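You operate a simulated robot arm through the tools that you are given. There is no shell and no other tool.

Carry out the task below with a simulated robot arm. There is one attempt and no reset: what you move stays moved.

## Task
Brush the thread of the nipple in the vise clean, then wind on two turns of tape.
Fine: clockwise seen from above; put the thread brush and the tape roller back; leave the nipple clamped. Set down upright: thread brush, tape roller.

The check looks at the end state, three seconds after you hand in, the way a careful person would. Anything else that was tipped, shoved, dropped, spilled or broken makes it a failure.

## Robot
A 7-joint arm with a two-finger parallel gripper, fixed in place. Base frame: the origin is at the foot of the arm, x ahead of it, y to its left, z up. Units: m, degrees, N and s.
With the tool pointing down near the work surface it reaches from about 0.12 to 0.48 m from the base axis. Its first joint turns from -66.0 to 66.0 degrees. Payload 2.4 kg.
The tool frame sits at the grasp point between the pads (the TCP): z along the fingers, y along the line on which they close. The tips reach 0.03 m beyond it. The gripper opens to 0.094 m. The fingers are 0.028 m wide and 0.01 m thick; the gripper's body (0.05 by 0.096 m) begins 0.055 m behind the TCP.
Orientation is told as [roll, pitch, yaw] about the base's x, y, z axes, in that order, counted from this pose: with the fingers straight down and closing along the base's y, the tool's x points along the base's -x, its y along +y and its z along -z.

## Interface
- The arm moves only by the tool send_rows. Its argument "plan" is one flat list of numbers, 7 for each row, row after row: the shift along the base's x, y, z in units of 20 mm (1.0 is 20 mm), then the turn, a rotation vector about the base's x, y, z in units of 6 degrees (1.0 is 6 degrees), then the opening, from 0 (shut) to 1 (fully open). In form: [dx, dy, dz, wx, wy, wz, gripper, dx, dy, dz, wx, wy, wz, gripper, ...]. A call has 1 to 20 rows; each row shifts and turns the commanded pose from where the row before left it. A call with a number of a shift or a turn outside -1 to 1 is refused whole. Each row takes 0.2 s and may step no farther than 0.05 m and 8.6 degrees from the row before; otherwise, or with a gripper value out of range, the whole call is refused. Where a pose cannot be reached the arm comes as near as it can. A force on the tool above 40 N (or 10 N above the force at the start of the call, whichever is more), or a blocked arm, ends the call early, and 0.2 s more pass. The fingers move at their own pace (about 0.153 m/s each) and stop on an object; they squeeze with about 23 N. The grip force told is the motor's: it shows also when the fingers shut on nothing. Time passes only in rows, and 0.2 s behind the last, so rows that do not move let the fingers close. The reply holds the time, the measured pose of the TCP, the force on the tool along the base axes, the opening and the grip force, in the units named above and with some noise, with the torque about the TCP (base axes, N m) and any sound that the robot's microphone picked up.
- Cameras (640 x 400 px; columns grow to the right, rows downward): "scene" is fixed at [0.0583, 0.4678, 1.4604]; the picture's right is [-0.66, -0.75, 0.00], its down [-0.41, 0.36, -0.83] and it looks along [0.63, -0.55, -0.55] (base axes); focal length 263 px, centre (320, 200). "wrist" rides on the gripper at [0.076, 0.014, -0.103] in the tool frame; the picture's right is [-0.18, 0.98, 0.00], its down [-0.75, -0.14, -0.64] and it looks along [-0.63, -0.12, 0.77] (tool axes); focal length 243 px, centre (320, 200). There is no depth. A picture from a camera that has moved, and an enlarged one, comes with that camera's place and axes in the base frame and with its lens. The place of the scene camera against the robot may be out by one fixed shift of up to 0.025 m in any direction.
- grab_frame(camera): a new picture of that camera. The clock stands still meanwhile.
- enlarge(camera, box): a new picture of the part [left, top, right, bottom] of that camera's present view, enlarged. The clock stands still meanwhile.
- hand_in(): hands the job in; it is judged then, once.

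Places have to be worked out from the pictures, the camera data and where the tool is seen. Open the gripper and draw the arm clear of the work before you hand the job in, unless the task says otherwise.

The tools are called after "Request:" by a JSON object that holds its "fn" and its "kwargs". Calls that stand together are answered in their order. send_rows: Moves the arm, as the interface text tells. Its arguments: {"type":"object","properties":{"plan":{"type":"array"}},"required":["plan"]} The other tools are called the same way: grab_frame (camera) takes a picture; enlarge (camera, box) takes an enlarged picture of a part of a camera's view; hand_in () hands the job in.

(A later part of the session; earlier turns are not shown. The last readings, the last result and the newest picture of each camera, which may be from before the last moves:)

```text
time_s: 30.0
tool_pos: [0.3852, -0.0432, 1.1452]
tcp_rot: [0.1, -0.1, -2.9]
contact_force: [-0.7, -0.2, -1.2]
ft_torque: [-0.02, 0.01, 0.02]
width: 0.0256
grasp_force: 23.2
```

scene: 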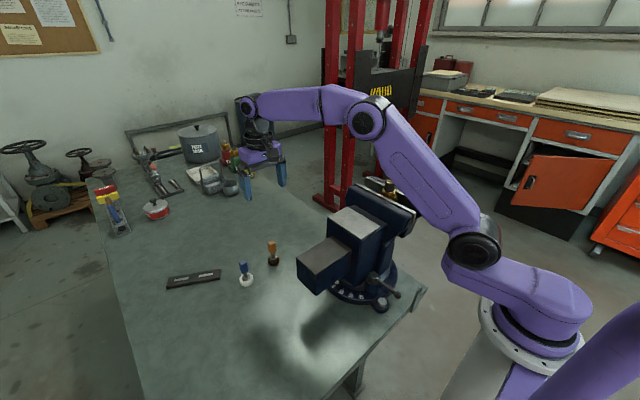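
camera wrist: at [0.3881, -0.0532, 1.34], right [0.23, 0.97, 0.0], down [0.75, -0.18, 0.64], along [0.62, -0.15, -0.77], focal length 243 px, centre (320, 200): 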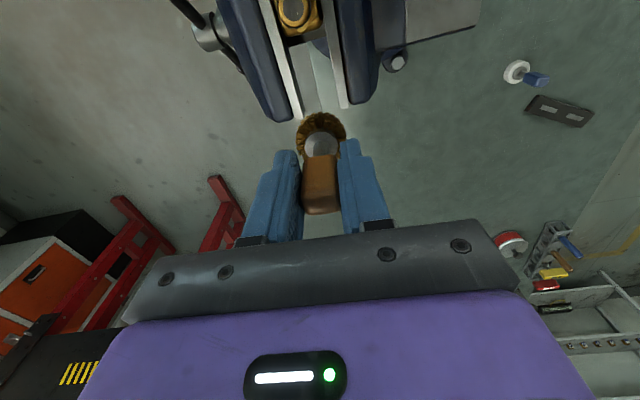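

No contact yet; I continue in 1 mm steps.

Request:
{"fn": "send_rows", "kwargs": {"plan": [0, -0.05, 0, 0, 0, 0, 0, 0, 0, 0, 0, 0, 0, 0]}}

Request:
{"fn": "send_rows", "kwargs": {"plan": [0, -0.05, 0, 0, 0, 0, 0, 0, 0, 0, 0, 0, 0, 0]}}

Request:
{"fn": "send_rows", "kwargs": {"plan": [0, -0.05, 0, 0, 0, 0, 0, 0, 0, 0, 0, 0, 0, 0]}}

```text
time_s: 30.6
tool_pos: [0.3839, -0.0445, 1.1451]
tcp_rot: [0.0, 0.0, -2.9]
contact_force: [-0.9, -0.2, -0.3]
ft_torque: [0.05, -0.03, -0.01]
width: 0.0254
grasp_force: 23.4
```

```text
time_s: 31.2
tool_pos: [0.3839, -0.0458, 1.146]
tcp_rot: [0.0, 0.1, -2.7]
contact_force: [0.1, 4.0, -0.9]
ft_torque: [0.26, 0.03, 0.01]
width: 0.0258
grasp_force: 23.0
```

```text
time_s: 31.8
tool_pos: [0.384, -0.0467, 1.1458]
tcp_rot: [0.0, 0.0, -2.6]
contact_force: [-1.3, 4.4, 0.9]
ft_torque: [0.29, 0.02, 0.02]
width: 0.0259
grasp_force: 22.7
```

Touch on the +y side at roughly 29.5 mm in my frame, lever arm 65 mm below TCP as expected. I'll back off and swing clear around to the −x side for the next probe.

Request:
{"fn": "send_rows", "kwargs": {"plan": [0, 0.47, 0, 0, 0, 0, 0, -1.0, -0.27, 0, 0, 0, 0, 0, -0.73, -0.73, 0, 0, 0, 0, 0, -0.27, -1.0, 0, 0, 0, 0, 0, 0.25, 0, 0, 0, 0, 0, 0, 0, 0, 0, 0, 0, 0, 0]}}

Request:
{"fn": "send_rows", "kwargs": {"plan": [0.05, 0, 0, 0, 0, 0, 0, 0, 0, 0, 0, 0, 0, 0]}}

Request:
{"fn": "send_rows", "kwargs": {"plan": [0.05, 0, 0, 0, 0, 0, 0, 0, 0, 0, 0, 0, 0, 0]}}

Request:
{"fn": "enlarge", "kwargs": {"camera": "scene", "box": [360, 150, 424, 214]}}

```text
time_s: 33.2
tool_pos: [0.3496, -0.079, 1.1452]
tcp_rot: [0.0, 0.0, -2.7]
contact_force: [0.1, 0.5, -2.0]
ft_torque: [0.0, 0.01, 0.02]
width: 0.0257
grasp_force: 23.4
```

```text
time_s: 33.8
tool_pos: [0.3504, -0.0787, 1.1469]
tcp_rot: [-0.1, -0.1, -2.7]
contact_force: [0.6, 0.8, -0.5]
ft_torque: [0.02, 0.02, -0.04]
width: 0.0256
grasp_force: 23.1
```

```text
time_s: 34.4
tool_pos: [0.3511, -0.0786, 1.1453]
tcp_rot: [-0.1, 0.0, -2.7]
contact_force: [0.3, 0.5, -0.6]
ft_torque: [-0.02, 0.02, 0.0]
width: 0.0255
grasp_force: 22.9
```

```text
6.25 times, centred on (392, 182) of scene
camera zoom: at [0.0583, 0.4678, 1.4604], right [-0.66, -0.75, 0.0], down [-0.41, 0.36, -0.83], along [0.63, -0.55, -0.55], focal length 1643 px, centre (-130, 312)
```

zoom: 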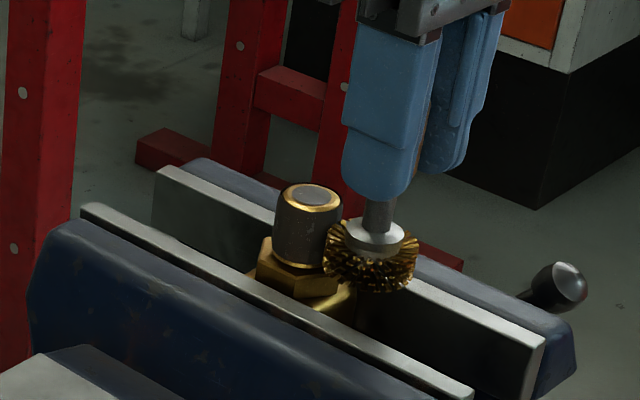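

Close but no contact; I continue +x in 1 mm steps.

Request:
{"fn": "send_rows", "kwargs": {"plan": [0.05, 0, 0, 0, 0, 0, 0, 0, 0, 0, 0, 0, 0, 0]}}

Request:
{"fn": "send_rows", "kwargs": {"plan": [0.05, 0, 0, 0, 0, 0, 0, 0, 0, 0, 0, 0, 0, 0]}}

Request:
{"fn": "send_rows", "kwargs": {"plan": [0.05, 0, 0, 0, 0, 0, 0, 0, 0, 0, 0, 0, 0, 0]}}

```text
time_s: 35.0
tool_pos: [0.3513, -0.0785, 1.1463]
tcp_rot: [0.0, -0.1, -2.8]
contact_force: [0.8, 0.0, -1.2]
ft_torque: [0.02, 0.04, 0.01]
width: 0.0255
grasp_force: 23.0
```

```text
time_s: 35.6
tool_pos: [0.3525, -0.0786, 1.1453]
tcp_rot: [0.1, 0.1, -2.8]
contact_force: [-5.3, -1.9, 0.3]
ft_torque: [-0.13, 0.35, -0.02]
width: 0.0256
grasp_force: 23.0
```

```text
time_s: 36.2
tool_pos: [0.3555, -0.0774, 1.1479]
tcp_rot: [0.0, 0.0, -2.7]
contact_force: [-9.4, 0.2, -4.0]
ft_torque: [0.03, 0.62, 0.01]
width: 0.0258
grasp_force: 22.9
```

−x touch at ≈ −62.5 mm, +x at ≈ +1.7 mm, so contact radius R ≈ 32.1 mm and centre x = −30.4 in my frame. Now the −y side to confirm centre y (expected −2.6).

Request:
{"fn": "send_rows", "kwargs": {"plan": [-0.5, 0, 0, 0, 0, 0, 0, 0.27, -1.0, 0, 0, 0, 0, 0, 0.73, -0.73, 0, 0, 0, 0, 0, 1.0, -0.27, 0, 0, 0, 0, 0, 0, 0.25, 0, 0, 0, 0, 0, 0, 0, 0, 0, 0, 0, 0]}}

Request:
{"fn": "send_rows", "kwargs": {"plan": [0, 0.05, 0, 0, 0, 0, 0, 0, 0, 0, 0, 0, 0, 0]}}

Request:
{"fn": "send_rows", "kwargs": {"plan": [0, 0.05, 0, 0, 0, 0, 0, 0, 0, 0, 0, 0, 0, 0]}}

Request:
{"fn": "send_rows", "kwargs": {"plan": [0, 0.05, 0, 0, 0, 0, 0, 0, 0, 0, 0, 0, 0, 0]}}

Request:
{"fn": "send_rows", "kwargs": {"plan": [0, 0.05, 0, 0, 0, 0, 0, 0, 0, 0, 0, 0, 0, 0]}}

```text
time_s: 37.6
tool_pos: [0.3835, -0.1127, 1.1453]
tcp_rot: [0.0, 0.0, -2.6]
contact_force: [-0.1, 0.3, -0.8]
ft_torque: [0.01, 0.0, -0.01]
width: 0.0256
grasp_force: 23.0
```

```text
time_s: 38.2
tool_pos: [0.3838, -0.1114, 1.1463]
tcp_rot: [0.0, 0.0, -2.7]
contact_force: [0.8, -0.1, -1.2]
ft_torque: [0.02, -0.01, 0.02]
width: 0.0254
grasp_force: 23.1
```

```text
time_s: 38.8
tool_pos: [0.3827, -0.1127, 1.1459]
tcp_rot: [0.0, 0.1, -2.7]
contact_force: [0.2, 0.0, -0.4]
ft_torque: [0.02, 0.02, 0.0]
width: 0.0254
grasp_force: 22.7
```

```text
time_s: 39.4
tool_pos: [0.3822, -0.1108, 1.1448]
tcp_rot: [0.0, 0.0, -2.7]
contact_force: [0.3, 0.6, -0.8]
ft_torque: [0.0, 0.01, 0.01]
width: 0.0257
grasp_force: 23.0
```

```text
time_s: 40.0
tool_pos: [0.3839, -0.1086, 1.1467]
tcp_rot: [0.0, -0.1, -2.6]
contact_force: [0.5, 0.0, -0.9]
ft_torque: [0.01, 0.0, -0.03]
width: 0.0255
grasp_force: 22.4
```

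No contact yet at −33.6; continue.

Request:
{"fn": "send_rows", "kwargs": {"plan": [0, 0.05, 0, 0, 0, 0, 0, 0, 0, 0, 0, 0, 0, 0]}}

Request:
{"fn": "send_rows", "kwargs": {"plan": [0, 0.05, 0, 0, 0, 0, 0, 0, 0, 0, 0, 0, 0, 0]}}

Request:
{"fn": "send_rows", "kwargs": {"plan": [0, 0.05, 0, 0, 0, 0, 0, 0, 0, 0, 0, 0, 0, 0]}}

```text
time_s: 40.6
tool_pos: [0.384, -0.1088, 1.1461]
tcp_rot: [0.0, 0.0, -2.9]
contact_force: [-0.1, -1.2, -0.6]
ft_torque: [-0.03, 0.01, 0.0]
width: 0.0258
grasp_force: 23.1
```

```text
time_s: 41.2
tool_pos: [0.3849, -0.1062, 1.1447]
tcp_rot: [-0.1, 0.0, -2.9]
contact_force: [-2.3, -4.2, 1.0]
ft_torque: [-0.25, 0.11, -0.01]
width: 0.0259
grasp_force: 22.9
```

```text
time_s: 41.8
tool_pos: [0.3844, -0.1065, 1.1435]
tcp_rot: [0.0, 0.0, -2.8]
contact_force: [-0.3, -4.7, 0.9]
ft_torque: [-0.26, 0.06, -0.01]
width: 0.026
grasp_force: 22.8
```

Centre in my frame ≈ (−30.4, −1.5) with contact radii ~32.1 (x) and ~31.1 mm (y). I'll now brush clockwise (θ decreasing: −y → −x → +y → +x) with ~1 mm press, monitoring force every quarter turn.

Request:
{"fn": "send_rows", "kwargs": {"plan": [-0.2692, -0.0272, 0, 0, 0, 0, 0, -0.261, 0.0679, 0, 0, 0, 0, 0, -0.2449, 0.1109, 0, 0, 0, 0, 0, -0.2213, 0.1505, 0, 0, 0, 0, 0, -0.1911, 0.1855, 0, 0, 0, 0, 0, -0.155, 0.2149, 0, 0, 0, 0, 0, -0.1142, 0.2378, 0, 0, 0, 0, 0, -0.07, 0.2534, 0, 0, 0, 0, 0, -0.0236, 0.2614, 0, 0, 0, 0, 0]}}

Request:
{"fn": "enlarge", "kwargs": {"camera": "scene", "box": [360, 150, 424, 214]}}

Request:
{"fn": "enlarge", "kwargs": {"camera": "wrist", "box": [220, 40, 420, 200]}}

```text
time_s: 43.8
tool_pos: [0.3547, -0.0757, 1.1462]
tcp_rot: [-0.1, 0.0, -2.7]
contact_force: [-0.2, 0.0, -1.3]
ft_torque: [0.02, 0.03, -0.02]
width: 0.0256
grasp_force: 23.1
```

```text
6.25 times, centred on (392, 182) of scene
camera zoom: at [0.0583, 0.4678, 1.4604], right [-0.66, -0.75, 0.0], down [-0.41, 0.36, -0.83], along [0.63, -0.55, -0.55], focal length 1643 px, centre (-130, 312)
```

zoom: 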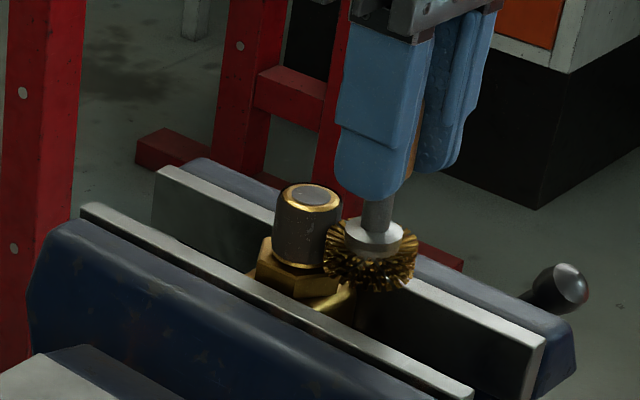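

```text
2.50 times, centred on (320, 120) of wrist
camera zoom: at [0.2778, -0.0573, 1.2474], right [0.23, 0.97, 0.0], down [0.75, -0.18, 0.64], along [0.62, -0.15, -0.77], focal length 606 px, centre (320, 400)
```

zoom: 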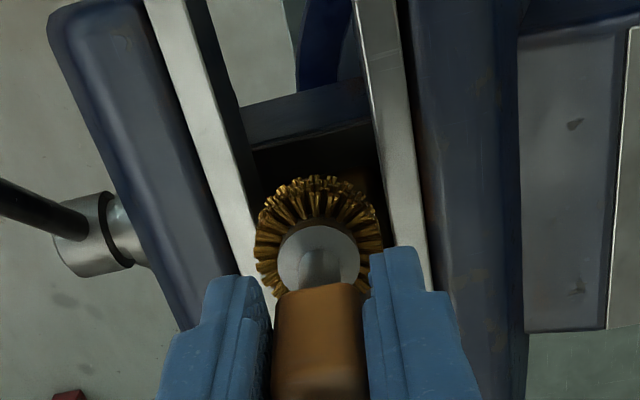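

No force now at the −x side where I expected ~5 N, so the wheel seems to have shifted ~1 mm relative to the TCP. I'll press in 0.5–1 mm steps here to find the contact again.

Request:
{"fn": "send_rows", "kwargs": {"plan": [0.04, 0, 0, 0, 0, 0, 0, 0, 0, 0, 0, 0, 0, 0]}}

Request:
{"fn": "send_rows", "kwargs": {"plan": [0.04, 0, 0, 0, 0, 0, 0, 0, 0, 0, 0, 0, 0, 0]}}

```text
time_s: 44.4
tool_pos: [0.3544, -0.0759, 1.1451]
tcp_rot: [0.0, 0.1, -2.7]
contact_force: [-0.8, 0.0, -1.2]
ft_torque: [0.0, 0.05, -0.03]
width: 0.0258
grasp_force: 22.7
```

```text
time_s: 45.0
tool_pos: [0.3544, -0.0762, 1.1445]
tcp_rot: [0.1, 0.0, -2.8]
contact_force: [-4.4, -0.1, -0.4]
ft_torque: [-0.01, 0.3, 0.0]
width: 0.0259
grasp_force: 23.0
```

Contact re-established (4.4 N); the tool evidently pitches slightly in the pads under ~9 N, so the true centre is ≈ (−29.5, −1.4) with R ≈ 31.2. I'll orbit with ~0.7 mm press (≈3–4 N), clockwise from −x toward +y.

Request:
{"fn": "send_rows", "kwargs": {"plan": [0.0132, 0.2698, 0, 0, 0, 0, 0, 0.0688, 0.2568, 0, 0, 0, 0, 0, 0.1123, 0.2409, 0, 0, 0, 0, 0, 0.1525, 0.2178, 0, 0, 0, 0, 0, 0.188, 0.188, 0, 0, 0, 0, 0]}}

Request:
{"fn": "send_rows", "kwargs": {"plan": [0.2178, 0.1525, 0, 0, 0, 0, 0, 0.2409, 0.1123, 0, 0, 0, 0, 0, 0.2568, 0.0688, 0, 0, 0, 0, 0, 0.2648, 0.0232, 0, 0, 0, 0, 0]}}

Request:
{"fn": "enlarge", "kwargs": {"camera": "scene", "box": [360, 150, 424, 214]}}

```text
time_s: 46.2
tool_pos: [0.3671, -0.0521, 1.1452]
tcp_rot: [0.0, 0.0, -2.8]
contact_force: [-5.7, 2.0, 0.0]
ft_torque: [0.17, 0.31, -0.05]
width: 0.0254
grasp_force: 23.3
```

```text
time_s: 47.2
tool_pos: [0.3838, -0.0472, 1.1453]
tcp_rot: [-0.1, -0.2, -2.7]
contact_force: [-1.0, 3.0, -1.5]
ft_torque: [0.18, 0.09, 0.0]
width: 0.0258
grasp_force: 23.9
```

```text
6.25 times, centred on (392, 182) of scene
camera zoom: at [0.0583, 0.4679, 1.4604], right [-0.66, -0.75, 0.0], down [-0.41, 0.36, -0.83], along [0.63, -0.55, -0.55], focal length 1643 px, centre (-130, 312)
```

zoom: 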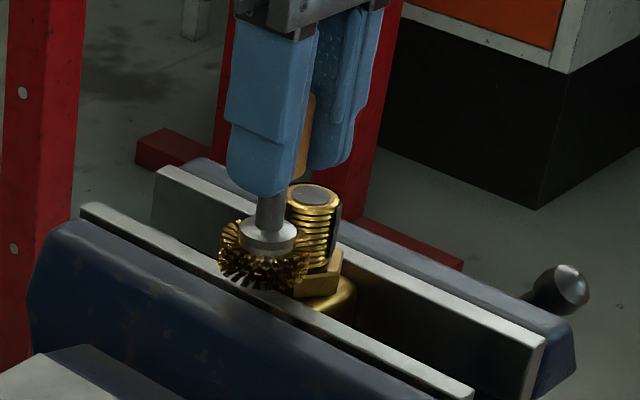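

The brushed sector now shows clean brass threads, so contact cleaning works over the full height. I continue clockwise from +y to +x.

Request:
{"fn": "send_rows", "kwargs": {"plan": [0.2648, -0.0232, 0, 0, 0, 0, 0, 0.2568, -0.0688, 0, 0, 0, 0, 0, 0.2409, -0.1123, 0, 0, 0, 0, 0, 0.2178, -0.1525, 0, 0, 0, 0, 0, 0.188, -0.188, 0, 0, 0, 0, 0]}}

Request:
{"fn": "send_rows", "kwargs": {"plan": [0.1525, -0.2178, 0, 0, 0, 0, 0, 0.1123, -0.2409, 0, 0, 0, 0, 0, 0.0688, -0.2568, 0, 0, 0, 0, 0, 0.0232, -0.2648, 0, 0, 0, 0, 0]}}

Request:
{"fn": "enlarge", "kwargs": {"camera": "scene", "box": [360, 150, 424, 214]}}

Request:
{"fn": "enlarge", "kwargs": {"camera": "wrist", "box": [240, 0, 400, 160]}}

```text
time_s: 48.4
tool_pos: [0.4089, -0.0594, 1.1459]
tcp_rot: [0.0, -0.2, -2.7]
contact_force: [3.6, 5.4, -0.5]
ft_torque: [0.37, -0.21, -0.02]
width: 0.0259
grasp_force: 23.0
```

```text
time_s: 49.4
tool_pos: [0.4161, -0.0775, 1.1449]
tcp_rot: [0.0, -0.3, -2.7]
contact_force: [11.1, 7.9, 0.0]
ft_torque: [0.44, -0.63, -0.12]
width: 0.0262
grasp_force: 23.4
```

```text
6.25 times, centred on (392, 182) of scene
camera zoom: at [0.0587, 0.4681, 1.4603], right [-0.66, -0.75, 0.0], down [-0.41, 0.36, -0.83], along [0.63, -0.55, -0.55], focal length 1643 px, centre (-130, 312)
```

zoom: 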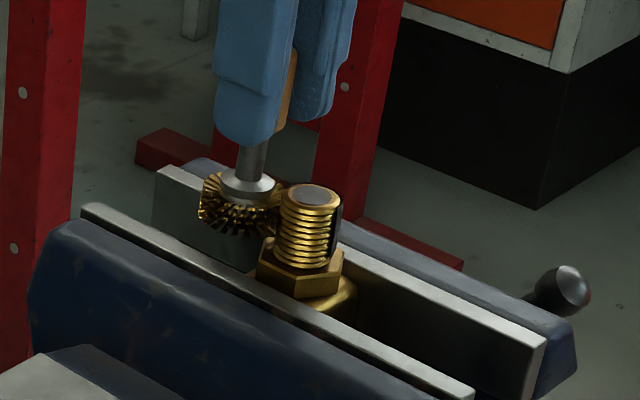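

```text
2.50 times, centred on (320, 80) of wrist
camera zoom: at [0.3404, -0.0575, 1.2471], right [0.23, 0.97, 0.0], down [0.74, -0.18, 0.64], along [0.63, -0.15, -0.77], focal length 606 px, centre (320, 500)
```

zoom: 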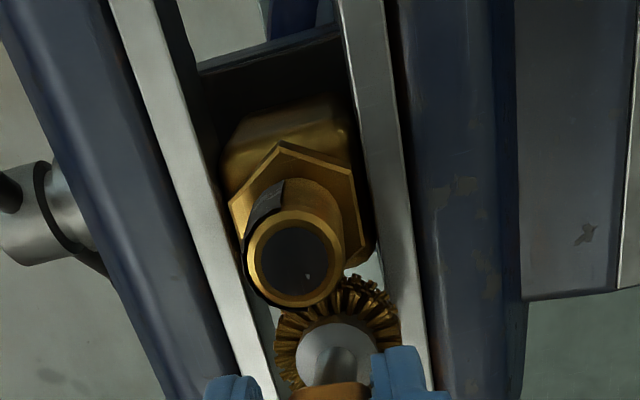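

The dirty sector remaining is on the −y side, and the force has grown to ~13 N because the tool's tilt in the pads changed. I'll ease off 1.5 mm in x and re-read before continuing.

Request:
{"fn": "send_rows", "kwargs": {"plan": [0.075, 0, 0, 0, 0, 0, 0, 0, 0, 0, 0, 0, 0, 0]}}

Request:
{"fn": "enlarge", "kwargs": {"camera": "wrist", "box": [240, 0, 400, 160]}}

```text
time_s: 50.0
tool_pos: [0.4162, -0.078, 1.1451]
tcp_rot: [-0.1, 0.0, -2.8]
contact_force: [4.3, 1.2, -0.3]
ft_torque: [0.06, -0.27, 0.0]
width: 0.0261
grasp_force: 23.4
```

```text
2.50 times, centred on (320, 80) of wrist
camera zoom: at [0.3413, -0.059, 1.2469], right [0.23, 0.97, 0.0], down [0.75, -0.18, 0.64], along [0.62, -0.15, -0.77], focal length 606 px, centre (320, 500)
```

zoom: 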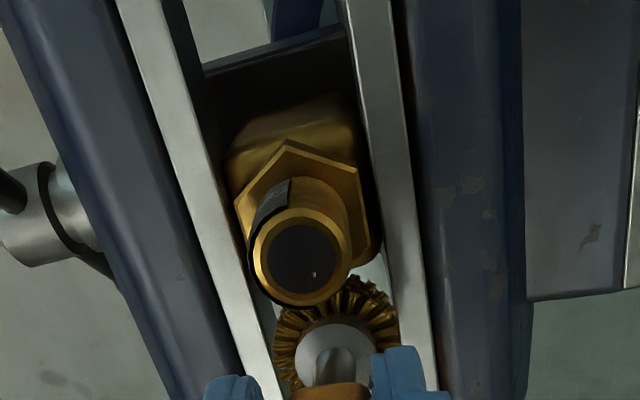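

The wheel is displaced ~5 mm toward +y in the grip view, so the tool has tilted by friction drag. I'll back off fully from the nipple to see its unloaded attitude.

Request:
{"fn": "send_rows", "kwargs": {"plan": [0.5, 0, 0, 0, 0, 0, 0, 0.1, 0, 0, 0, 0, 0, 0, 0, 0, 0, 0, 0, 0, 0]}}

Request:
{"fn": "enlarge", "kwargs": {"camera": "wrist", "box": [240, 60, 400, 220]}}

Request:
{"fn": "enlarge", "kwargs": {"camera": "scene", "box": [360, 140, 424, 204]}}

```text
time_s: 50.8
tool_pos: [0.4286, -0.0767, 1.1464]
tcp_rot: [0.0, 0.0, -2.7]
contact_force: [0.1, 0.4, -0.8]
ft_torque: [0.03, -0.01, -0.02]
width: 0.0258
grasp_force: 22.7
```

```text
2.50 times, centred on (320, 140) of wrist
camera zoom: at [0.3528, -0.0573, 1.2474], right [0.23, 0.97, 0.0], down [0.75, -0.18, 0.64], along [0.62, -0.15, -0.77], focal length 606 px, centre (320, 350)
```

zoom: 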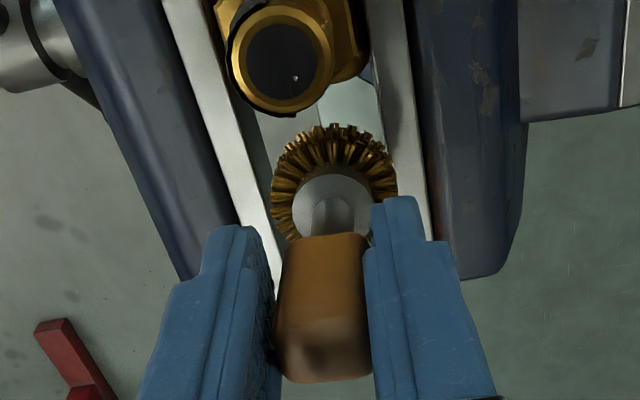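

```text
6.25 times, centred on (392, 172) of scene
camera zoom: at [0.0583, 0.4678, 1.4604], right [-0.66, -0.75, 0.0], down [-0.41, 0.36, -0.83], along [0.63, -0.55, -0.55], focal length 1643 px, centre (-130, 375)
```

zoom: 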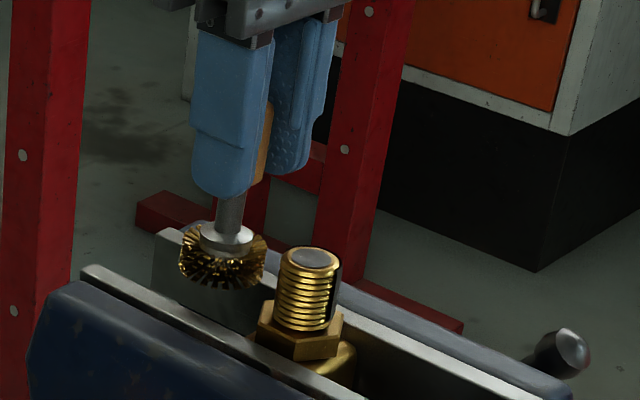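

The tool leans a few degrees toward +y in the pads; the remaining grime spans the −y half, and brushing there will push the tool back the other way. I'll re-approach at the +x side with an updated centre (≈ (−28, −5.5)), lightly.

Request:
{"fn": "send_rows", "kwargs": {"plan": [-0.45, -0.205, 0, 0, 0, 0, 0, 0, 0, 0, 0, 0, 0, 0]}}

Request:
{"fn": "send_rows", "kwargs": {"plan": [-0.05, 0, 0, 0, 0, 0, 0, 0, 0, 0, 0, 0, 0, 0]}}

Request:
{"fn": "send_rows", "kwargs": {"plan": [-0.05, 0, 0, 0, 0, 0, 0, 0, 0, 0, 0, 0, 0, 0]}}

```text
time_s: 51.4
tool_pos: [0.4195, -0.0825, 1.1459]
tcp_rot: [-0.1, -0.1, -2.7]
contact_force: [0.5, -0.6, 0.8]
ft_torque: [0.0, 0.02, 0.0]
width: 0.0259
grasp_force: 22.9
```

```text
time_s: 52.0
tool_pos: [0.4183, -0.0814, 1.1438]
tcp_rot: [0.0, 0.0, -2.8]
contact_force: [0.7, 1.3, -0.9]
ft_torque: [0.0, -0.03, -0.02]
width: 0.0256
grasp_force: 23.0
```

```text
time_s: 52.6
tool_pos: [0.4178, -0.0803, 1.1457]
tcp_rot: [0.0, 0.0, -2.6]
contact_force: [-0.5, -0.6, -0.7]
ft_torque: [0.0, -0.02, 0.02]
width: 0.0255
grasp_force: 22.9
```

No contact yet; one more mm.

Request:
{"fn": "send_rows", "kwargs": {"plan": [-0.05, 0, 0, 0, 0, 0, 0, 0, 0, 0, 0, 0, 0, 0]}}

Request:
{"fn": "send_rows", "kwargs": {"plan": [-0.05, 0, 0, 0, 0, 0, 0, 0, 0, 0, 0, 0, 0, 0]}}

Request:
{"fn": "enlarge", "kwargs": {"camera": "wrist", "box": [240, 20, 400, 180]}}

```text
time_s: 53.2
tool_pos: [0.4171, -0.0809, 1.1464]
tcp_rot: [0.1, 0.1, -2.9]
contact_force: [0.1, -0.8, -1.5]
ft_torque: [0.01, 0.01, -0.01]
width: 0.0259
grasp_force: 23.8
```

```text
time_s: 53.8
tool_pos: [0.4157, -0.0807, 1.1461]
tcp_rot: [-0.1, -0.2, -2.8]
contact_force: [4.4, -0.4, 0.2]
ft_torque: [0.05, -0.35, -0.01]
width: 0.0255
grasp_force: 23.3
```

```text
2.50 times, centred on (320, 100) of wrist
camera zoom: at [0.3405, -0.0624, 1.2472], right [0.23, 0.97, 0.0], down [0.74, -0.18, 0.64], along [0.63, -0.15, -0.77], focal length 606 px, centre (320, 450)
```

zoom: 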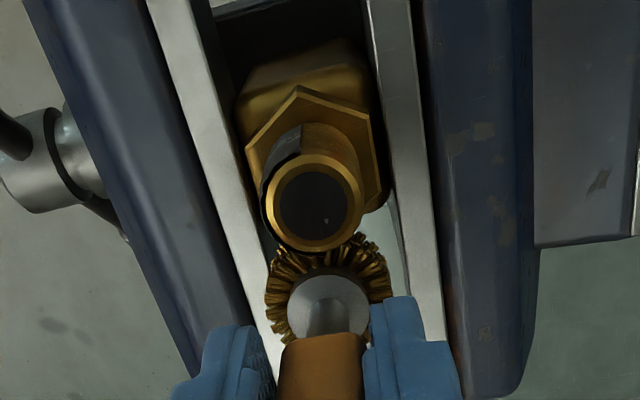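

Contact again at 4.4 N near θ ≈ −6°, and the tilt has largely gone. I'll now brush clockwise in 30° segments, checking force each time.

Request:
{"fn": "send_rows", "kwargs": {"plan": [-0.0507, -0.2609, 0, 0, 0, 0, 0, -0.0953, -0.2482, 0, 0, 0, 0, 0, -0.1369, -0.2279, 0, 0, 0, 0, 0]}}

Request:
{"fn": "enlarge", "kwargs": {"camera": "wrist", "box": [240, 20, 400, 180]}}

```text
time_s: 54.6
tool_pos: [0.4096, -0.0961, 1.1461]
tcp_rot: [0.0, 0.2, -2.7]
contact_force: [2.9, -1.5, -0.1]
ft_torque: [-0.14, -0.29, -0.04]
width: 0.0254
grasp_force: 22.7
```

```text
2.50 times, centred on (320, 100) of wrist
camera zoom: at [0.3344, -0.0771, 1.2474], right [0.23, 0.97, 0.0], down [0.75, -0.18, 0.64], along [0.62, -0.15, -0.77], focal length 606 px, centre (320, 450)
```

zoom: 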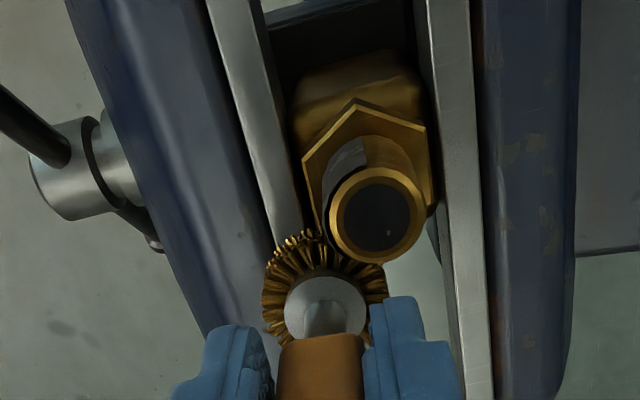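

3.3 N, tool nearly upright again. Continue two more 30° segments.

Request:
{"fn": "send_rows", "kwargs": {"plan": [-0.1744, -0.2006, 0, 0, 0, 0, 0, -0.2066, -0.1673, 0, 0, 0, 0, 0, -0.2325, -0.1289, 0, 0, 0, 0, 0]}}

Request:
{"fn": "send_rows", "kwargs": {"plan": [-0.2513, -0.0865, 0, 0, 0, 0, 0, -0.2626, -0.0416, 0, 0, 0, 0, 0, -0.2658, 0.0046, 0, 0, 0, 0, 0]}}

Request:
{"fn": "enlarge", "kwargs": {"camera": "wrist", "box": [240, 40, 400, 200]}}

Request:
{"fn": "enlarge", "kwargs": {"camera": "scene", "box": [360, 140, 424, 204]}}

```text
time_s: 55.4
tool_pos: [0.3975, -0.1072, 1.1455]
tcp_rot: [0.1, 0.2, -2.8]
contact_force: [-0.1, -1.1, -1.4]
ft_torque: [-0.05, 0.01, -0.02]
width: 0.0252
grasp_force: 23.2
```

```text
time_s: 56.2
tool_pos: [0.3818, -0.1079, 1.1462]
tcp_rot: [0.0, 0.0, -2.8]
contact_force: [0.0, -1.0, -0.9]
ft_torque: [-0.13, 0.0, -0.04]
width: 0.0258
grasp_force: 23.4
```

```text
2.50 times, centred on (320, 120) of wrist
camera zoom: at [0.3066, -0.0891, 1.2481], right [0.23, 0.97, 0.0], down [0.75, -0.18, 0.64], along [0.62, -0.15, -0.77], focal length 606 px, centre (320, 400)
```

zoom: 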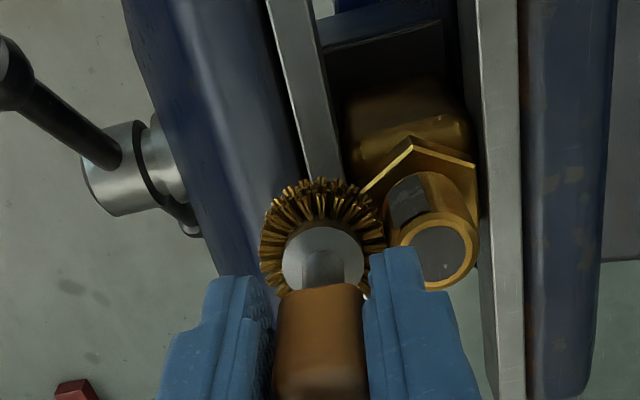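

```text
6.25 times, centred on (392, 172) of scene
camera zoom: at [0.0583, 0.4678, 1.4605], right [-0.66, -0.75, 0.0], down [-0.41, 0.36, -0.83], along [0.63, -0.55, -0.55], focal length 1643 px, centre (-130, 375)
```

zoom: 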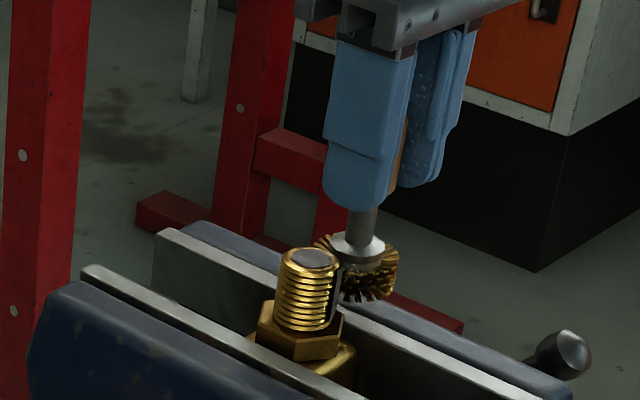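

Only a patch on the (−x, −y) side is still dark. I continue clockwise with about half a mm more press.

Request:
{"fn": "send_rows", "kwargs": {"plan": [-0.2609, 0.0757, 0, 0, 0, 0, 0, -0.2482, 0.0953, 0, 0, 0, 0, 0, -0.2279, 0.1369, 0, 0, 0, 0, 0]}}

Request:
{"fn": "send_rows", "kwargs": {"plan": [-0.2006, 0.1744, 0, 0, 0, 0, 0, -0.1673, 0.2066, 0, 0, 0, 0, 0, -0.1289, 0.2325, 0, 0, 0, 0, 0]}}

Request:
{"fn": "enlarge", "kwargs": {"camera": "wrist", "box": [240, 40, 400, 200]}}

Request:
{"fn": "enlarge", "kwargs": {"camera": "scene", "box": [360, 140, 424, 204]}}

```text
time_s: 57.0
tool_pos: [0.3688, -0.1029, 1.145]
tcp_rot: [-0.1, 0.1, -2.8]
contact_force: [-1.0, -3.5, -0.2]
ft_torque: [-0.21, 0.03, -0.05]
width: 0.0258
grasp_force: 23.1
```

```text
time_s: 57.8
tool_pos: [0.3568, -0.0887, 1.146]
tcp_rot: [0.0, 0.0, -2.7]
contact_force: [-3.3, -4.8, -0.3]
ft_torque: [-0.27, 0.19, -0.09]
width: 0.0258
grasp_force: 23.5
```

```text
2.50 times, centred on (320, 120) of wrist
camera zoom: at [0.2817, -0.0704, 1.2482], right [0.23, 0.97, 0.0], down [0.75, -0.18, 0.64], along [0.62, -0.15, -0.77], focal length 606 px, centre (320, 400)
```

zoom: 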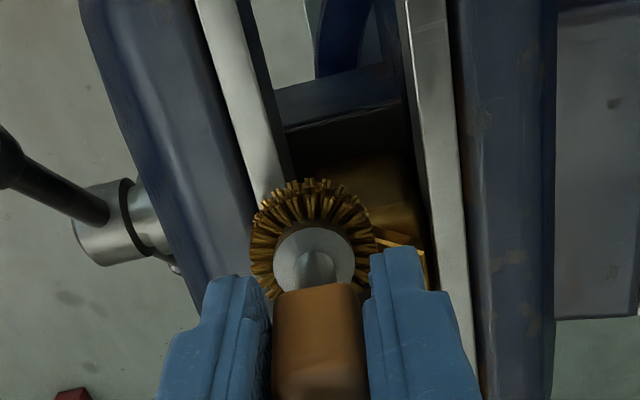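

```text
6.25 times, centred on (392, 172) of scene
camera zoom: at [0.0582, 0.4677, 1.4605], right [-0.66, -0.75, 0.0], down [-0.41, 0.36, -0.83], along [0.63, -0.55, -0.55], focal length 1643 px, centre (-130, 375)
```

zoom: 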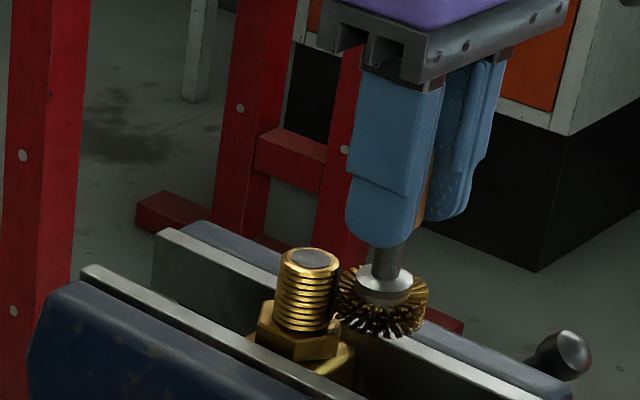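

The visible thread is now all bright brass. I'll go on past −x for overlap with the start of the pass, then back off to inspect the whole circumference.

Request:
{"fn": "send_rows", "kwargs": {"plan": [-0.1, 0.2463, 0, 0, 0, 0, 0, -0.0416, 0.2626, 0, 0, 0, 0, 0, 0.0046, 0.2658, 0, 0, 0, 0, 0]}}

Request:
{"fn": "send_rows", "kwargs": {"plan": [0.0507, 0.2609, 0, 0, 0, 0, 0, 0.0953, 0.2482, 0, 0, 0, 0, 0, 0.1369, 0.2279, 0, 0, 0, 0, 0]}}

Request:
{"fn": "send_rows", "kwargs": {"plan": [-0.5, 0.4, 0.3, 0, 0, 0, 0, 0, 0, 1, 0, 0, 0, 0, 0, 0, 1, 0, 0, 0, 0, 0, 0, 1, 0, 0, 0, 0, 0, 0, 0, 0, 0, 0, 0]}}

Request:
{"fn": "enlarge", "kwargs": {"camera": "scene", "box": [360, 140, 424, 204]}}

Request:
{"fn": "grab_frame", "kwargs": {"camera": "wrist"}}

```text
time_s: 58.6
tool_pos: [0.354, -0.0739, 1.1452]
tcp_rot: [0.1, 0.1, -2.9]
contact_force: [-10.3, -4.4, -1.0]
ft_torque: [-0.24, 0.63, -0.14]
width: 0.0257
grasp_force: 23.4
```

```text
time_s: 59.4
tool_pos: [0.3605, -0.0575, 1.1464]
tcp_rot: [0.0, -0.1, -2.6]
contact_force: [-6.2, 1.5, -1.1]
ft_torque: [0.04, 0.43, -0.03]
width: 0.0254
grasp_force: 22.8
```

```text
time_s: 60.6
tool_pos: [0.3499, -0.0513, 1.2106]
tcp_rot: [0.0, 0.0, -2.7]
contact_force: [-0.2, 0.6, -1.1]
ft_torque: [0.0, 0.02, -0.01]
width: 0.0256
grasp_force: 23.3
```

```text
6.25 times, centred on (392, 172) of scene
camera zoom: at [0.0583, 0.4678, 1.4604], right [-0.66, -0.75, 0.0], down [-0.41, 0.36, -0.83], along [0.63, -0.55, -0.55], focal length 1643 px, centre (-130, 375)
```

zoom: 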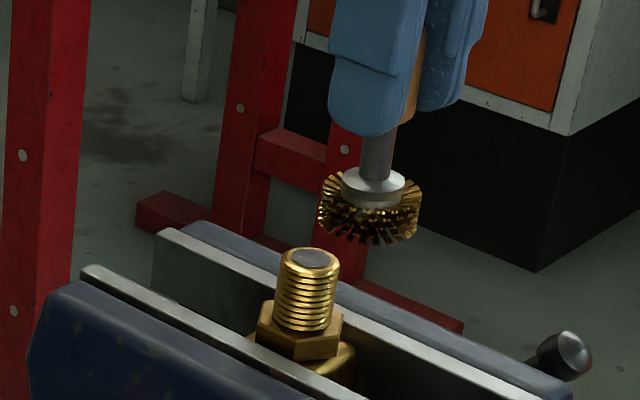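

```text
taken
camera wrist: at [0.2746, -0.0317, 1.3123], right [0.23, 0.97, 0.0], down [0.75, -0.18, 0.64], along [0.62, -0.15, -0.77], focal length 243 px, centre (320, 200)
```

wrist: 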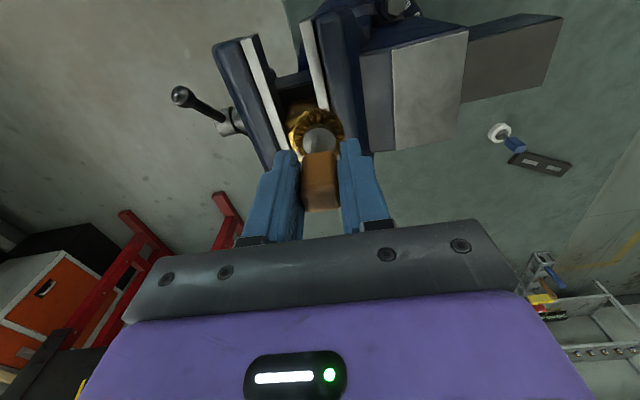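

The whole camera-facing side is clean brass. I'll move to the −y side at this height so that the wrist camera can see the thread's −y flank.

Request:
{"fn": "send_rows", "kwargs": {"plan": [0.3, -0.95, 0.2, 0, 0, 0, 0, 0.3, -0.95, 0.2, 0, 0, 0, 0, 0.3, -0.95, 0, 0, 0, 0, 0, 0.3, -0.95, 0, 0, 0, 0, 0, 0.3, -0.95, 0, 0, 0, 0, 0, 0.3, -0.95, 0, 0, 0, 0, 0, 0.3, -0.95, 0, 0, 0, 0, 0, 0, 0, 0, 0, 0, 0, 0]}}

Request:
{"fn": "enlarge", "kwargs": {"camera": "wrist", "box": [380, 0, 540, 160]}}

```text
time_s: 62.4
tool_pos: [0.3922, -0.1847, 1.2216]
tcp_rot: [0.1, 0.1, -2.7]
contact_force: [-0.4, 0.6, -0.6]
ft_torque: [-0.03, 0.0, 0.01]
width: 0.0255
grasp_force: 23.0
```

```text
2.50 times, centred on (460, 80) of wrist
camera zoom: at [0.3173, -0.166, 1.3226], right [0.23, 0.97, 0.0], down [0.75, -0.18, 0.64], along [0.62, -0.15, -0.77], focal length 606 px, centre (-30, 500)
```

zoom: 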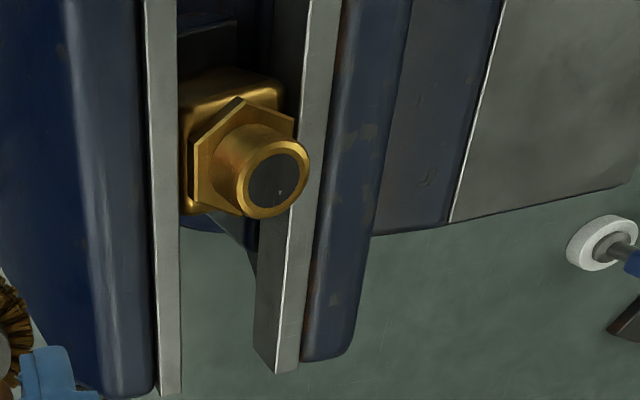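

The −y flank is clean too, so the thread is fully brushed. Now I carry the brush back, first to (0.55, 0.10, 1.18), then over its original spot.

Request:
{"fn": "send_rows", "kwargs": {"plan": [0.527, 0.95, 0, 0, 0, 0, 0, 0.527, 0.95, 0, 0, 0, 0, 0, 0.527, 0.95, 0, 0, 0, 0, 0, 0.527, 0.95, 0, 0, 0, 0, 0, 0.527, 0.95, 0, 0, 0, 0, 0, 0.527, 0.95, 0, 0, 0, 0, 0, 0.527, 0.95, 0, 0, 0, 0, 0, 0.527, 0.95, 0, 0, 0, 0, 0, 0.527, 0.95, -0.2, 0, 0, 0, 0, 0.527, 0.95, -0.3, 0, 0, 0, 0, 0.527, 0.95, -0.3, 0, 0, 0, 0, 0.527, 0.95, -0.3, 0, 0, 0, 0, 0.527, 0.95, -0.3, 0, 0, 0, 0, 0.527, 0.95, -0.3, 0, 0, 0, 0, 0.527, 0.95, -0.3, 0, 0, 0, 0, 0, 0, 0, 0, 0, 0, 0]}}

Request:
{"fn": "send_rows", "kwargs": {"plan": [0.487, 0.95, -0.8, 0, 0, 0, 0, 0.487, 0.95, -0.8, 0, 0, 0, 0, 0.487, 0.95, -0.8, 0, 0, 0, 0, 0.487, 0.95, -0.8, 0, 0, 0, 0, 0.487, 0.95, -0.8, 0, 0, 0, 0, 0, 0, 0, 0, 0, 0, 0]}}

Request:
{"fn": "grab_frame", "kwargs": {"camera": "scene"}}

```text
time_s: 65.8
tool_pos: [0.5514, 0.1016, 1.1806]
tcp_rot: [0.0, 0.0, -2.6]
contact_force: [0.1, -0.2, -0.9]
ft_torque: [0.03, -0.04, 0.02]
width: 0.0259
grasp_force: 23.0
```

```text
time_s: 67.2
tool_pos: [0.5991, 0.1985, 1.1006]
tcp_rot: [0.1, 0.0, -2.7]
contact_force: [-1.3, 0.2, -1.7]
ft_torque: [-0.03, 0.0, 0.0]
width: 0.0258
grasp_force: 23.3
```

```text
taken
```

scene: 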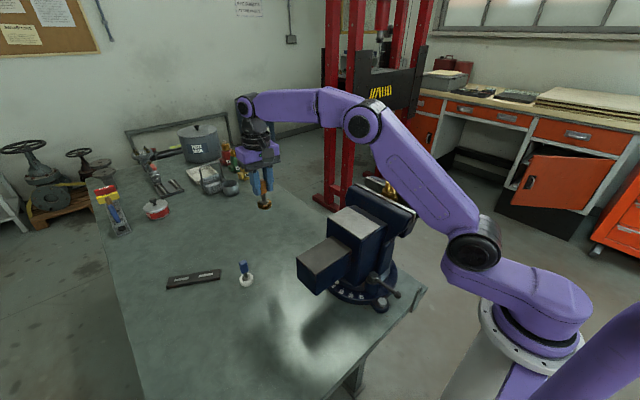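

At about (0.5995, 0.1975, 1.100). I descend to ~12 mm above the bench, correcting x/y slightly, and then compare with the original pictures.

Request:
{"fn": "send_rows", "kwargs": {"plan": [-0.05, -0.125, -0.96, 0, 0, 0, 0, 0, 0, -0.96, 0, 0, 0, 0, 0, 0, -0.96, 0, 0, 0, 0, 0, 0, -0.96, 0, 0, 0, 0, 0, 0, -0.96, 0, 0, 0, 0, 0, 0, -0.96, 0, 0, 0, 0, 0, 0, -0.96, 0, 0, 0, 0, 0, 0, -0.96, 0, 0, 0, 0, 0, 0, -0.96, 0, 0, 0, 0, 0, 0, -0.96, 0, 0, 0, 0, 0, 0, -0.9, 0, 0, 0, 0, 0, 0, 0, 0, 0, 0, 0]}}

Request:
{"fn": "grab_frame", "kwargs": {"camera": "wrist"}}

Request:
{"fn": "enlarge", "kwargs": {"camera": "scene", "box": [220, 180, 320, 300]}}

```text
time_s: 69.8
tool_pos: [0.5984, 0.1952, 0.8891]
tcp_rot: [0.1, 0.0, -2.7]
contact_force: [-0.1, 0.7, -0.6]
ft_torque: [0.01, 0.04, 0.0]
width: 0.0257
grasp_force: 23.1
```

```text
taken
camera wrist: at [0.5233, 0.2133, 0.9908], right [0.23, 0.97, 0.0], down [0.75, -0.18, 0.64], along [0.62, -0.15, -0.77], focal length 243 px, centre (320, 200)
```

wrist: 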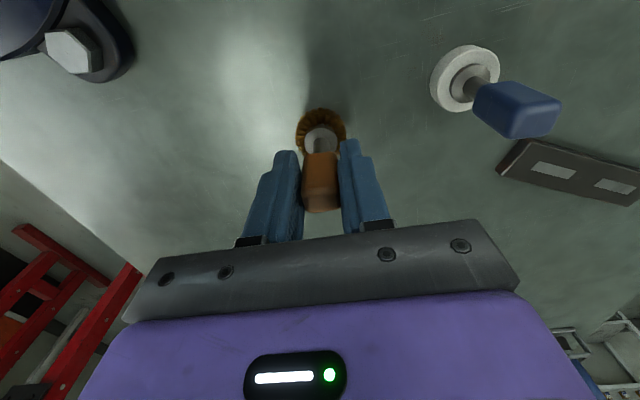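

```text
3.33 times, centred on (270, 240) of scene
camera zoom: at [0.0583, 0.4678, 1.4604], right [-0.66, -0.75, 0.0], down [-0.41, 0.36, -0.83], along [0.63, -0.55, -0.55], focal length 876 px, centre (487, 67)
```

zoom: 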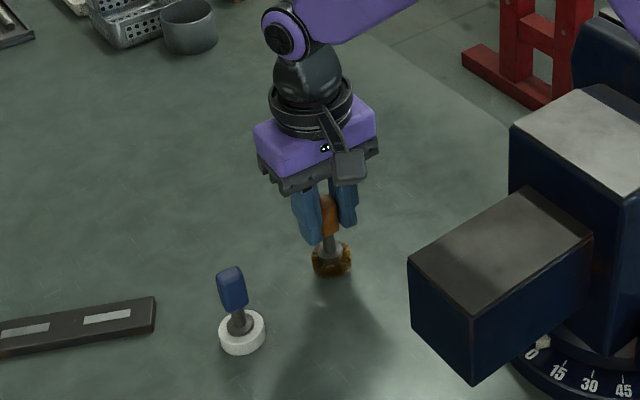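

Brush is over its spot, about 11 mm above the bench. I'll lower 8 mm, then in small steps watching the vertical force.

Request:
{"fn": "send_rows", "kwargs": {"plan": [0, 0, -0.2, 0, 0, 0, 0, 0, 0, -0.2, 0, 0, 0, 0, 0, 0, 0, 0, 0, 0, 0]}}

Request:
{"fn": "send_rows", "kwargs": {"plan": [0, 0, -0.07, 0, 0, 0, 0, 0, 0, 0, 0, 0, 0, 0]}}

Request:
{"fn": "send_rows", "kwargs": {"plan": [0, 0, -0.07, 0, 0, 0, 0, 0, 0, 0, 0, 0, 0, 0]}}

Request:
{"fn": "enlarge", "kwargs": {"camera": "scene", "box": [220, 180, 320, 300]}}

```text
time_s: 70.6
tool_pos: [0.597, 0.1916, 0.8796]
tcp_rot: [0.0, 0.0, -2.7]
contact_force: [-0.1, 0.0, -0.2]
ft_torque: [-0.02, 0.0, 0.0]
width: 0.0257
grasp_force: 23.0
```

```text
time_s: 71.2
tool_pos: [0.5967, 0.1926, 0.8792]
tcp_rot: [0.0, 0.1, -2.7]
contact_force: [0.4, -0.7, 0.4]
ft_torque: [0.02, -0.03, 0.04]
width: 0.0253
grasp_force: 23.2
```

```text
time_s: 71.8
tool_pos: [0.5983, 0.1921, 0.8783]
tcp_rot: [-0.1, -0.1, -2.7]
contact_force: [0.3, -0.4, -0.3]
ft_torque: [0.0, 0.03, 0.02]
width: 0.0254
grasp_force: 22.7
```

```text
3.33 times, centred on (270, 240) of scene
camera zoom: at [0.0583, 0.4678, 1.4604], right [-0.66, -0.75, 0.0], down [-0.41, 0.36, -0.83], along [0.63, -0.55, -0.55], focal length 876 px, centre (487, 67)
```

zoom: 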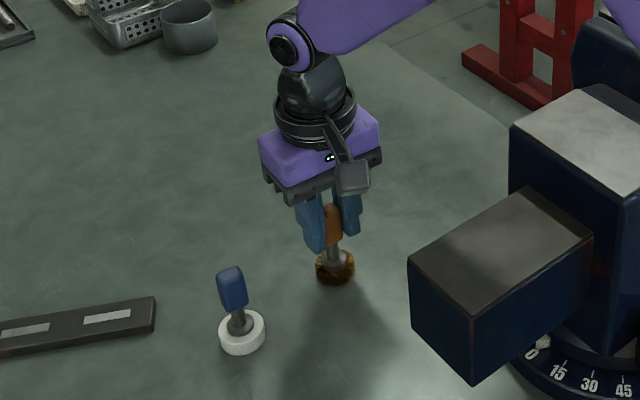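

Still no bench contact; the wheel sits ~3 mm off from the original picture (y reads 0.192). I'll correct +3 mm in y, +1 mm in x and continue down in 1 mm steps.

Request:
{"fn": "send_rows", "kwargs": {"plan": [0.05, 0.15, 0, 0, 0, 0, 0, 0, 0, 0, 0, 0, 0, 0]}}

Request:
{"fn": "send_rows", "kwargs": {"plan": [0, 0, -0.05, 0, 0, 0, 0, 0, 0, 0, 0, 0, 0, 0]}}

Request:
{"fn": "send_rows", "kwargs": {"plan": [0, 0, -0.05, 0, 0, 0, 0, 0, 0, 0, 0, 0, 0, 0]}}

Request:
{"fn": "enlarge", "kwargs": {"camera": "scene", "box": [220, 180, 320, 300]}}

```text
time_s: 72.4
tool_pos: [0.5986, 0.1947, 0.8786]
tcp_rot: [0.0, -0.1, -2.6]
contact_force: [-0.3, 0.7, -1.8]
ft_torque: [-0.04, -0.04, 0.02]
width: 0.0257
grasp_force: 23.4
```

```text
time_s: 73.0
tool_pos: [0.598, 0.1959, 0.8784]
tcp_rot: [0.1, -0.1, -2.6]
contact_force: [-2.8, -1.0, 12.1]
ft_torque: [-0.03, 0.02, -0.02]
width: 0.0255
grasp_force: 22.6
```

```text
time_s: 73.6
tool_pos: [0.5976, 0.1965, 0.8779]
tcp_rot: [0.1, -0.2, -2.7]
contact_force: [-3.3, -0.7, 18.3]
ft_torque: [-0.01, -0.14, -0.02]
width: 0.0255
grasp_force: 23.2
```

```text
3.33 times, centred on (270, 240) of scene
camera zoom: at [0.0579, 0.4677, 1.4605], right [-0.66, -0.75, 0.0], down [-0.41, 0.36, -0.83], along [0.63, -0.55, -0.55], focal length 876 px, centre (487, 67)
```

zoom: 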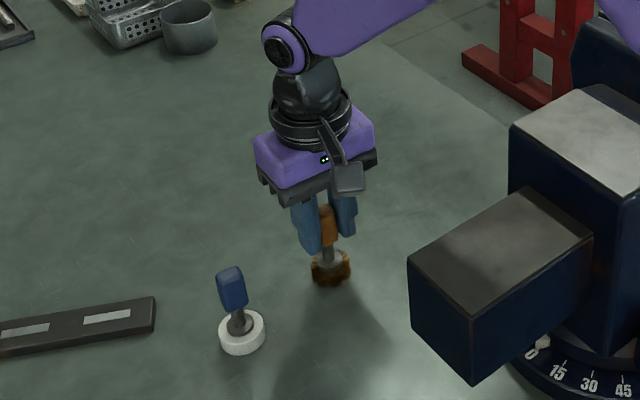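

The brush is seated on the bench (18 N) at its original spot to within ~2 mm. I ease up 0.6 mm and open the gripper gently.

Request:
{"fn": "send_rows", "kwargs": {"plan": [0, 0, 0.04, 0, 0, 0, 0, 0, 0, 0, 0, 0, 0, 0.32, 0, 0, 0, 0, 0, 0, 0.4, 0, 0, 0, 0, 0, 0, 0.6, 0, 0, 0, 0, 0, 0, 1, 0, 0, 0, 0, 0, 0, 1]}}

Request:
{"fn": "enlarge", "kwargs": {"camera": "scene", "box": [220, 180, 320, 300]}}

Request:
{"fn": "grab_frame", "kwargs": {"camera": "wrist"}}

```text
time_s: 75.0
tool_pos: [0.5977, 0.1965, 0.8773]
tcp_rot: [0.0, 0.0, -2.6]
contact_force: [-0.2, 0.3, -0.2]
ft_torque: [0.02, 0.01, 0.0]
width: 0.0943
grasp_force: 0.1
```

```text
3.33 times, centred on (270, 240) of scene
camera zoom: at [0.0583, 0.4678, 1.4604], right [-0.66, -0.75, 0.0], down [-0.41, 0.36, -0.83], along [0.63, -0.55, -0.55], focal length 876 px, centre (487, 67)
```

zoom: 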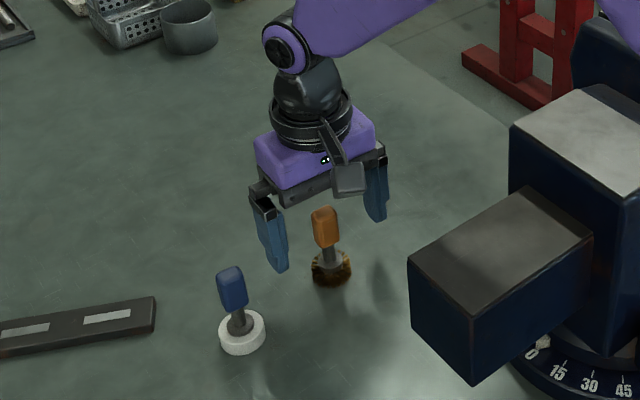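

```text
taken
camera wrist: at [0.5229, 0.215, 0.9789], right [0.23, 0.97, 0.0], down [0.75, -0.18, 0.64], along [0.62, -0.15, -0.77], focal length 243 px, centre (320, 200)
```

wrist: 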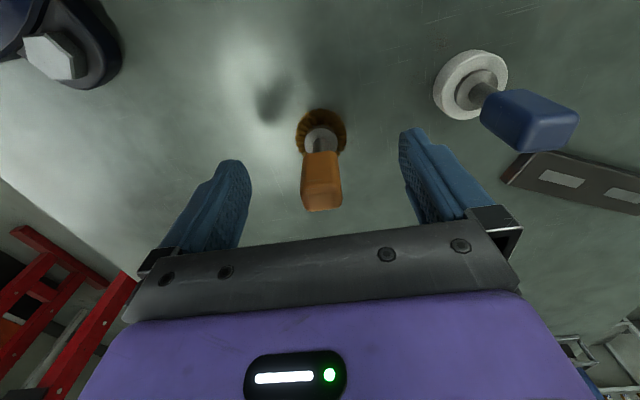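

The brush stands upright within 1–2 mm of its original place. Now I lift and move above the tape roller at about (0.590, 0.297).

Request:
{"fn": "send_rows", "kwargs": {"plan": [0, 0, 0.5, 0, 0, 0, 1, 0, 0, 1, 0, 0, 0, 1, 0, 0, 1, 0, 0, 0, 1, 0, 0, 1, 0, 0, 0, 1, 0, 0, 1, 0, 0, 0, 1, 0, 0, 0.5, 0, 0, 0, 1, -0.06, 1, 0, 0, 0, 0, 1, -0.06, 1, 0, 0, 0, 0, 1, -0.06, 1, 0, 0, 0, 0, 1, -0.06, 1, 0, 0, 0, 0, 1, -0.06, 1, 0, 0, 0, 0, 1, 0, 0, 0, 0, 0, 0, 1]}}

Request:
{"fn": "grab_frame", "kwargs": {"camera": "wrist"}}

Request:
{"fn": "enlarge", "kwargs": {"camera": "wrist", "box": [280, 40, 376, 140]}}

Request:
{"fn": "enlarge", "kwargs": {"camera": "scene", "box": [220, 180, 320, 300]}}

```text
time_s: 77.6
tool_pos: [0.5953, 0.2959, 0.9761]
tcp_rot: [-0.1, -0.1, -2.7]
contact_force: [0.1, 0.0, -0.3]
ft_torque: [-0.01, 0.01, -0.01]
width: 0.0939
grasp_force: 0.0
```

```text
taken
camera wrist: at [0.5183, 0.3147, 1.0775], right [0.23, 0.97, 0.0], down [0.75, -0.18, 0.64], along [0.62, -0.15, -0.77], focal length 243 px, centre (320, 200)
```

wrist: 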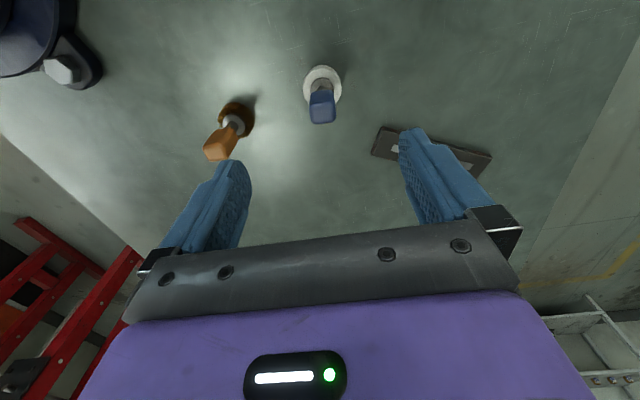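

```text
4.00 times, centred on (328, 90) of wrist
camera zoom: at [0.5183, 0.3147, 1.0775], right [0.23, 0.97, 0.0], down [0.75, -0.18, 0.64], along [0.62, -0.15, -0.77], focal length 970 px, centre (288, 640)
```

zoom: 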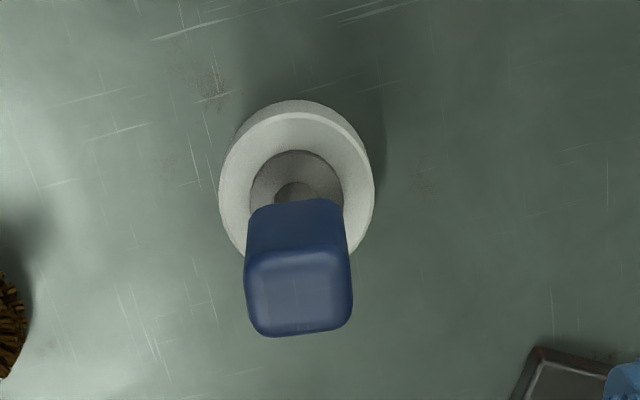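

```text
3.33 times, centred on (270, 240) of scene
camera zoom: at [0.0583, 0.4678, 1.4604], right [-0.66, -0.75, 0.0], down [-0.41, 0.36, -0.83], along [0.63, -0.55, -0.55], focal length 876 px, centre (487, 67)
```

zoom: 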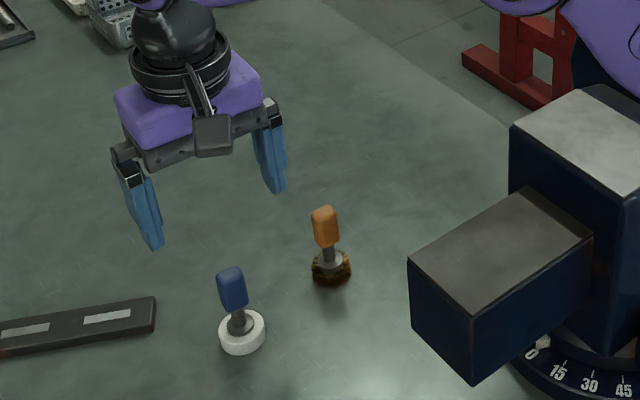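

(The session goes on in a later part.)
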